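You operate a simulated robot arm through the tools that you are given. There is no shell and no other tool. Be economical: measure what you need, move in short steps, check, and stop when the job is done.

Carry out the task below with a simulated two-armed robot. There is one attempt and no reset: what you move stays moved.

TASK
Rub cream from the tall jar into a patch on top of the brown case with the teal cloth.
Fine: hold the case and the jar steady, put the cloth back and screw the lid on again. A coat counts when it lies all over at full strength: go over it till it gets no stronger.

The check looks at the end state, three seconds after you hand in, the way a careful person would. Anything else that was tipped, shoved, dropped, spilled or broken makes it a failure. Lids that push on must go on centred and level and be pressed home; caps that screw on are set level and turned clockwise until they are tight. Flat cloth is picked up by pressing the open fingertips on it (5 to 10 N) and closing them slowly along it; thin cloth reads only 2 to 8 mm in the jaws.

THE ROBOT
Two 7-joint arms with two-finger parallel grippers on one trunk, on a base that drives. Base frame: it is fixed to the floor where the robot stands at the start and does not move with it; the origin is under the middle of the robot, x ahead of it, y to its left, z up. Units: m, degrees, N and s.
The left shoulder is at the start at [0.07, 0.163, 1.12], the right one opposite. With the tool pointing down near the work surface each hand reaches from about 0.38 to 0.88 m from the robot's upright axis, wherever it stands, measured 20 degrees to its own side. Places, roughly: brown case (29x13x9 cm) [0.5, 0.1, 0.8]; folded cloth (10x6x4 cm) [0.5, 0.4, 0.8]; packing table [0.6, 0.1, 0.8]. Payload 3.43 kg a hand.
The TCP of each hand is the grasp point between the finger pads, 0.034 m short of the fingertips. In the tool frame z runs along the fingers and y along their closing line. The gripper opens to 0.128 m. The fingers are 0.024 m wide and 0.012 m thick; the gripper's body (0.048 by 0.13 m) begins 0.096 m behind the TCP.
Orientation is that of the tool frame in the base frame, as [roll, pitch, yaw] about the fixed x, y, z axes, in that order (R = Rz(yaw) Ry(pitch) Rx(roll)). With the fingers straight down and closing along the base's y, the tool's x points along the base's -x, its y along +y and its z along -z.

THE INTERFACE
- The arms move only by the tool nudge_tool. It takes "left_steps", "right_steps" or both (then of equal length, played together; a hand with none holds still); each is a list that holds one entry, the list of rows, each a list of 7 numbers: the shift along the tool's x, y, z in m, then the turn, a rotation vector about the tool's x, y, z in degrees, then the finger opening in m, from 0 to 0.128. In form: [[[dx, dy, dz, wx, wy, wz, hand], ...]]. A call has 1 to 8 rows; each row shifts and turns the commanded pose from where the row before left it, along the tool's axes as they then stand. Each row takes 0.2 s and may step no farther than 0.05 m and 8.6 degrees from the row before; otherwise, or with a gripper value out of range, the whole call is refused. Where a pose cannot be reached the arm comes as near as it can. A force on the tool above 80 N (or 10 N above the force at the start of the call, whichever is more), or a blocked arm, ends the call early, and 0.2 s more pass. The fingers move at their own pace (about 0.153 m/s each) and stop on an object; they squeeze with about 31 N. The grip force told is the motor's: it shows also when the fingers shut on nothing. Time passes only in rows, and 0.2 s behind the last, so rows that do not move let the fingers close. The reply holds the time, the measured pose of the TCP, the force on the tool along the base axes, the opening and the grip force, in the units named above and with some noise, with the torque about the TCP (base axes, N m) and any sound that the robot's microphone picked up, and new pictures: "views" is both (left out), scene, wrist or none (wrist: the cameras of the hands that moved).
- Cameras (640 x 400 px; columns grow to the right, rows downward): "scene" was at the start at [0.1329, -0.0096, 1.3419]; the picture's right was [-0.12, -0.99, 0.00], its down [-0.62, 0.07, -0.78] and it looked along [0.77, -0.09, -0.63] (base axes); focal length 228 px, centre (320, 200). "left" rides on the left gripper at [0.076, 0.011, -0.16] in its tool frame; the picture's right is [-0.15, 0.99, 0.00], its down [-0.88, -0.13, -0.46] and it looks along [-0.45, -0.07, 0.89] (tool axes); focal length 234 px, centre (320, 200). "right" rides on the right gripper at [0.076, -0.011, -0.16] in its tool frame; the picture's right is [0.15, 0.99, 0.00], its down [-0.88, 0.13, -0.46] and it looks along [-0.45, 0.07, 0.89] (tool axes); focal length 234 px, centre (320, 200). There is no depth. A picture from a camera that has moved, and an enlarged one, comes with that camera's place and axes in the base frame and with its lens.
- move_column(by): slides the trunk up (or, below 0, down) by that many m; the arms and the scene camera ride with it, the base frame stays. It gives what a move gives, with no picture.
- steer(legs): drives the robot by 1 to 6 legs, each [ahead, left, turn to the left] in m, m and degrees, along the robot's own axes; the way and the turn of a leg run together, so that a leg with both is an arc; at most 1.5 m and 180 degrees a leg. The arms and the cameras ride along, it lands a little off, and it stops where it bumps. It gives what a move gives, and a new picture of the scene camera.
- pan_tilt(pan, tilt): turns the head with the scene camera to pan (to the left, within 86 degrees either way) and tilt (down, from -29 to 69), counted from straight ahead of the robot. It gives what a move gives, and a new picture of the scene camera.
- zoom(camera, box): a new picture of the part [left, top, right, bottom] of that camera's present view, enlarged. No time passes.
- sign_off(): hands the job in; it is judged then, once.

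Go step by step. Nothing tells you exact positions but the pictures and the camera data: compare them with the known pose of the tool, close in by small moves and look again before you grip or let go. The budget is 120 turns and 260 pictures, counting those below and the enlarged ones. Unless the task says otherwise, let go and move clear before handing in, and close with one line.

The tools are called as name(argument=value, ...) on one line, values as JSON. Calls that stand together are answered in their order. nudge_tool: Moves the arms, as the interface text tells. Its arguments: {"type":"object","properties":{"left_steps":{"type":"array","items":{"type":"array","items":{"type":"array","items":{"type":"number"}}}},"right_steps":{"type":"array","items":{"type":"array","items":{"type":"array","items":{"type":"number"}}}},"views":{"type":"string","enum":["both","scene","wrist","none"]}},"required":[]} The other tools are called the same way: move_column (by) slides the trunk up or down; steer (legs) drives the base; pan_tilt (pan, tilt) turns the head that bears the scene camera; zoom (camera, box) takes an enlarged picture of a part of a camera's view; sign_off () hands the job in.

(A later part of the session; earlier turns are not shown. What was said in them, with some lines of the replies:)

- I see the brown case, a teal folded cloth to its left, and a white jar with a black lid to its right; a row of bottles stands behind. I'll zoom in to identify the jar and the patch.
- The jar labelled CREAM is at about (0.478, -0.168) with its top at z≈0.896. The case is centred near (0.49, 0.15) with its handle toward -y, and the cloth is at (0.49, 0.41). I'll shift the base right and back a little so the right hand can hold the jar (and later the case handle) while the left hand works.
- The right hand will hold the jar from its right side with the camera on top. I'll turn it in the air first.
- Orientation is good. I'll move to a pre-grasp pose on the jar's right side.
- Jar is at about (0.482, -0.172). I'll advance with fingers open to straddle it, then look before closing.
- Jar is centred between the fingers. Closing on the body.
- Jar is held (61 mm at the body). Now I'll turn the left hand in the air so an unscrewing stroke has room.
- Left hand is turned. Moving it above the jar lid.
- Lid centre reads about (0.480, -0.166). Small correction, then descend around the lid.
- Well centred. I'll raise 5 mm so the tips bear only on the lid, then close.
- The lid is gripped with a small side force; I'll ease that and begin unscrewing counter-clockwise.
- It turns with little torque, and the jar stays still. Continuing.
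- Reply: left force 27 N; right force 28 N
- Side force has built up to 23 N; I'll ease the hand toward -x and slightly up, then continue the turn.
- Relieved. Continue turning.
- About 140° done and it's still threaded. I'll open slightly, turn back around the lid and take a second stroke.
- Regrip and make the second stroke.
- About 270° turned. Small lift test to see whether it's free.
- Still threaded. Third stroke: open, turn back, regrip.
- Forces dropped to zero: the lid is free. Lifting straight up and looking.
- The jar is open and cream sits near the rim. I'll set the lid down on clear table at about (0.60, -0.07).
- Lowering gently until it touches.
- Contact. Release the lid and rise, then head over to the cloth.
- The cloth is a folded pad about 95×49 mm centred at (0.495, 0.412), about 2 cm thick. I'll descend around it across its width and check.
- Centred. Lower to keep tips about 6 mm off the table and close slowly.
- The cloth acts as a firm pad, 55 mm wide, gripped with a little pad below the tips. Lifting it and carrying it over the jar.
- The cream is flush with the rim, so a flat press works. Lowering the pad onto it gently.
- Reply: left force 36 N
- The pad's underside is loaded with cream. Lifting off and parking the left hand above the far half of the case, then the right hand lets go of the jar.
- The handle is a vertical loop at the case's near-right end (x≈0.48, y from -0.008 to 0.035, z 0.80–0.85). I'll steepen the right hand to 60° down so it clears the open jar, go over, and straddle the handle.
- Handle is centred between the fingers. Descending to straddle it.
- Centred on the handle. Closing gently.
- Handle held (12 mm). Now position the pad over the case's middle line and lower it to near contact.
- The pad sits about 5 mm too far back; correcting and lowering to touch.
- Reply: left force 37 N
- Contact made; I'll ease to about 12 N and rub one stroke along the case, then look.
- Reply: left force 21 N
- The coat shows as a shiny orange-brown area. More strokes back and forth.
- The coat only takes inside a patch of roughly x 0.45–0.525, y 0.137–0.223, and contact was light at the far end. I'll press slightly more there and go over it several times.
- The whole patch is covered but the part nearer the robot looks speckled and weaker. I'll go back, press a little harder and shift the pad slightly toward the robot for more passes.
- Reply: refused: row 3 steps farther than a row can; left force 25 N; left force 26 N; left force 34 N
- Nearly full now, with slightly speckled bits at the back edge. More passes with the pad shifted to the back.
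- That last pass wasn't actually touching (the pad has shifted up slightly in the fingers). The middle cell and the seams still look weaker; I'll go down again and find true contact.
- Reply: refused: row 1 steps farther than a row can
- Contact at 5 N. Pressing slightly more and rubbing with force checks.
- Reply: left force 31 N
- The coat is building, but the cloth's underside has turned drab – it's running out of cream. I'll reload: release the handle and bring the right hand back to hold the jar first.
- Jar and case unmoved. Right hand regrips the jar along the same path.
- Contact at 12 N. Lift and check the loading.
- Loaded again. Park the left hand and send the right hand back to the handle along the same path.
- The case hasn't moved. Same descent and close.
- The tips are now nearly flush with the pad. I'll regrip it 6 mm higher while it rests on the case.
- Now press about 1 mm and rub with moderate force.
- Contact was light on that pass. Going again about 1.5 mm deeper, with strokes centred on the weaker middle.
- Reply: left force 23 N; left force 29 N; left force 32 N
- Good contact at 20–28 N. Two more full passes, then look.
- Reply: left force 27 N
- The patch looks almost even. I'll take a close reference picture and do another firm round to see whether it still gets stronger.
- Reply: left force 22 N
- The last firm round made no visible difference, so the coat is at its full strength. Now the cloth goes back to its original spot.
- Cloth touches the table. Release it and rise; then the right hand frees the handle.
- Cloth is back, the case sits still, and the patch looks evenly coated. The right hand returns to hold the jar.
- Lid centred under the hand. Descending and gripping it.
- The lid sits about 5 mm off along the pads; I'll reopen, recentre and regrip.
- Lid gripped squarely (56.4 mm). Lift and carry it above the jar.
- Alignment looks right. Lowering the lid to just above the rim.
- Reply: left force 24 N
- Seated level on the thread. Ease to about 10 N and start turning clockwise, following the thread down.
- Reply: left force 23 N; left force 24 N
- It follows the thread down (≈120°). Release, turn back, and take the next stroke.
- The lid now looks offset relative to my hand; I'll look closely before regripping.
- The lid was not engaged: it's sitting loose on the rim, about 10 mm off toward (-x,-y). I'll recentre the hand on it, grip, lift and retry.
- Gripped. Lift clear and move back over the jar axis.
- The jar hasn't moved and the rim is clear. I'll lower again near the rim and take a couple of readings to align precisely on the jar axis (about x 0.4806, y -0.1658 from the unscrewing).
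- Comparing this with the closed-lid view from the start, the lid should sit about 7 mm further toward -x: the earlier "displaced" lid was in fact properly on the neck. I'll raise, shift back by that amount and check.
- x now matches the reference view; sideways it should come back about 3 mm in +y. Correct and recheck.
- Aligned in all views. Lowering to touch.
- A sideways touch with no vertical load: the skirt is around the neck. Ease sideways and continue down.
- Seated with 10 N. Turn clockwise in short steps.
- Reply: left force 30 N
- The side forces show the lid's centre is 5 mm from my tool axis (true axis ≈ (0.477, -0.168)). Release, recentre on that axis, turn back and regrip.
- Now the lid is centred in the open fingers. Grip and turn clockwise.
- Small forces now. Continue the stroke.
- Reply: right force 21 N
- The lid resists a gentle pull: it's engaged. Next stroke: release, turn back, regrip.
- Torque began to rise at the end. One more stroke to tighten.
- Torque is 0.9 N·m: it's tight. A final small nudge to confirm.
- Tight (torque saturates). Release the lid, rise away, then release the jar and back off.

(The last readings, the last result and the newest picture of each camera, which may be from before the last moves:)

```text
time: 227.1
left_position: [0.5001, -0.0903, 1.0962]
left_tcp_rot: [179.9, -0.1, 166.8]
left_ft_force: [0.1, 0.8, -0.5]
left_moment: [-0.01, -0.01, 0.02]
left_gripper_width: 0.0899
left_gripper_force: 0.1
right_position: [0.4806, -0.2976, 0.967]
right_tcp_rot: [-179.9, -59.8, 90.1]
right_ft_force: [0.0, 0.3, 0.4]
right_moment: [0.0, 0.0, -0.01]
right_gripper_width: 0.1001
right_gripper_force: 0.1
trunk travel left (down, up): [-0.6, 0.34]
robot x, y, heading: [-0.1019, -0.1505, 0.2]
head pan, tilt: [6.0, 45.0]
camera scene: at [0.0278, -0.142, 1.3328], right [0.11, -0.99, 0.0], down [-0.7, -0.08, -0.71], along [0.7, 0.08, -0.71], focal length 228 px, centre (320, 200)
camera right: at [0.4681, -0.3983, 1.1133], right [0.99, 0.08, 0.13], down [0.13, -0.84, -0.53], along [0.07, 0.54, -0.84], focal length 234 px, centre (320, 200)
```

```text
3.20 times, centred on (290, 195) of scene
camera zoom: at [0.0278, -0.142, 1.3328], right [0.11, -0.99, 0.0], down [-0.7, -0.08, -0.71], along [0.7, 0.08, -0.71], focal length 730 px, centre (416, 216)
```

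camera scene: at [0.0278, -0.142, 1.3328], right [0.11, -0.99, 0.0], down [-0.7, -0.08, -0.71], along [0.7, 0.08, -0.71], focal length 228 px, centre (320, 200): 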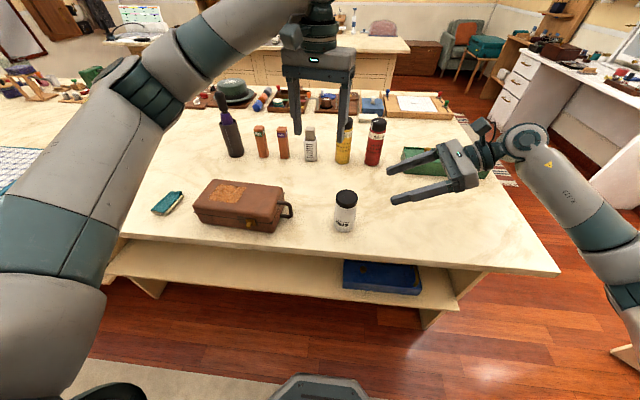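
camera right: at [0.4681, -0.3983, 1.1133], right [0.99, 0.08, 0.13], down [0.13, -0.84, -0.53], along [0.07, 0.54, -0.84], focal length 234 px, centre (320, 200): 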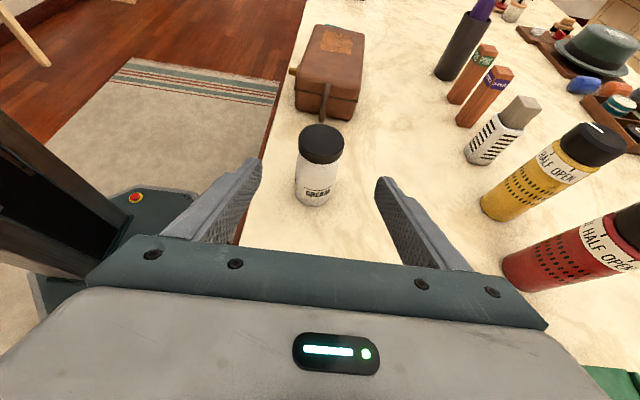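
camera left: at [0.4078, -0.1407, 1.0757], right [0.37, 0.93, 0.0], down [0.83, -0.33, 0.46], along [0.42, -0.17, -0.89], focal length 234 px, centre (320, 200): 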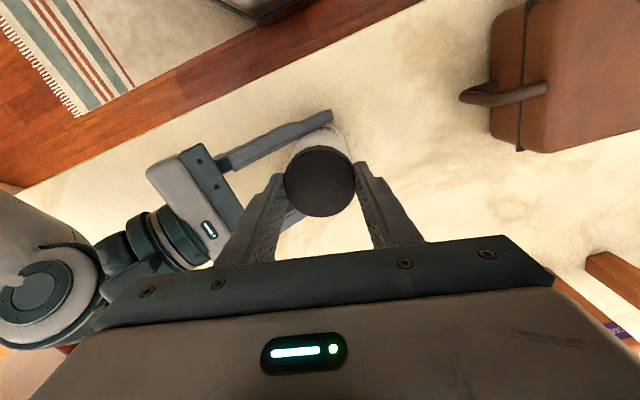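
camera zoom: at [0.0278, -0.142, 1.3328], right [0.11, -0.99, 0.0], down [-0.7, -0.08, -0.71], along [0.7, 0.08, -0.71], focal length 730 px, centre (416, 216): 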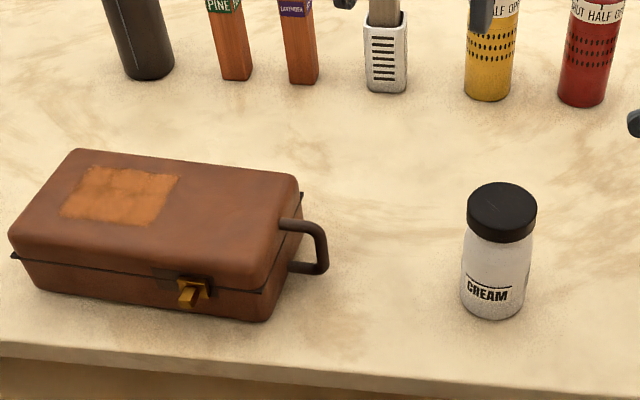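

Everything stands. Close look at the lid's level and the patch before handing in.

zoom(camera="right", box=[280, 110, 360, 220])

zoom(camera="scene", box=[325, 180, 365, 240])

zoom(camera="scene", box=[140, 165, 260, 225])

```text
3.64 times, centred on (320, 165) of right
camera zoom: at [0.4681, -0.3983, 1.1133], right [0.99, 0.08, 0.13], down [0.13, -0.84, -0.53], along [0.07, 0.54, -0.84], focal length 852 px, centre (320, 327)
```

zoom: 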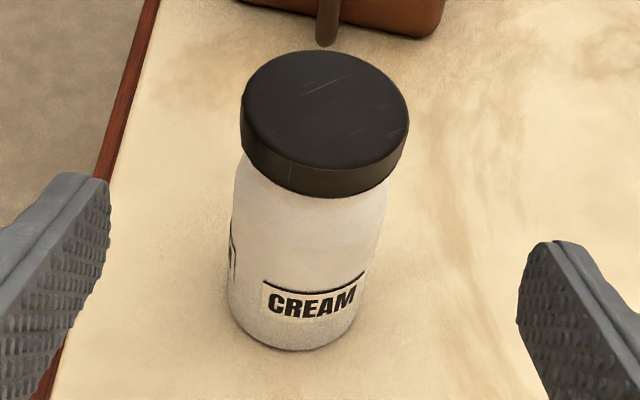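

```text
6.67 times, centred on (345, 210) of scene
camera zoom: at [0.0278, -0.142, 1.3328], right [0.11, -0.99, 0.0], down [-0.7, -0.08, -0.71], along [0.7, 0.08, -0.71], focal length 1521 px, centre (153, 133)
```

zoom: 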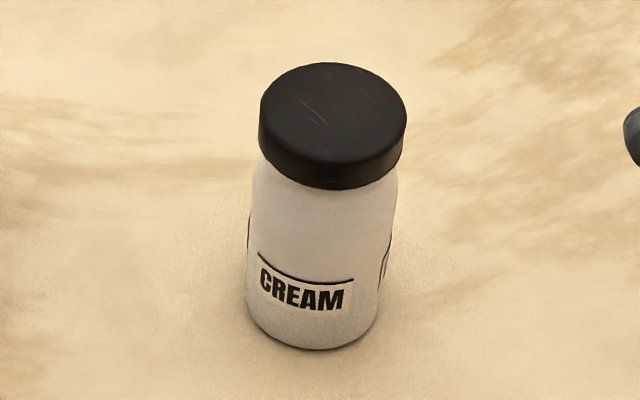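

```text
5.33 times, centred on (200, 195) of scene
camera zoom: at [0.0278, -0.142, 1.3328], right [0.11, -0.99, 0.0], down [-0.7, -0.08, -0.71], along [0.7, 0.08, -0.71], focal length 1217 px, centre (960, 227)
```

zoom: 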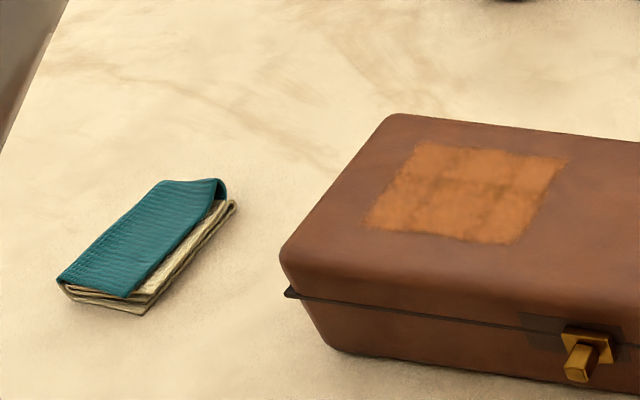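

The lid is level and tight, the jar and case stand in place, the cloth is back, and the patch is evenly coated. Both hands are clear, so I'm handing in.

sign_off()

```text
The job is handed in.
```

I rubbed cream from the tall jar into a patch on top of the brown case until another pass made it no stronger, put the teal cloth back in its place, and screwed the jar's lid on tight; the case shifted a few millimetres and the jar turned slightly in my grip.
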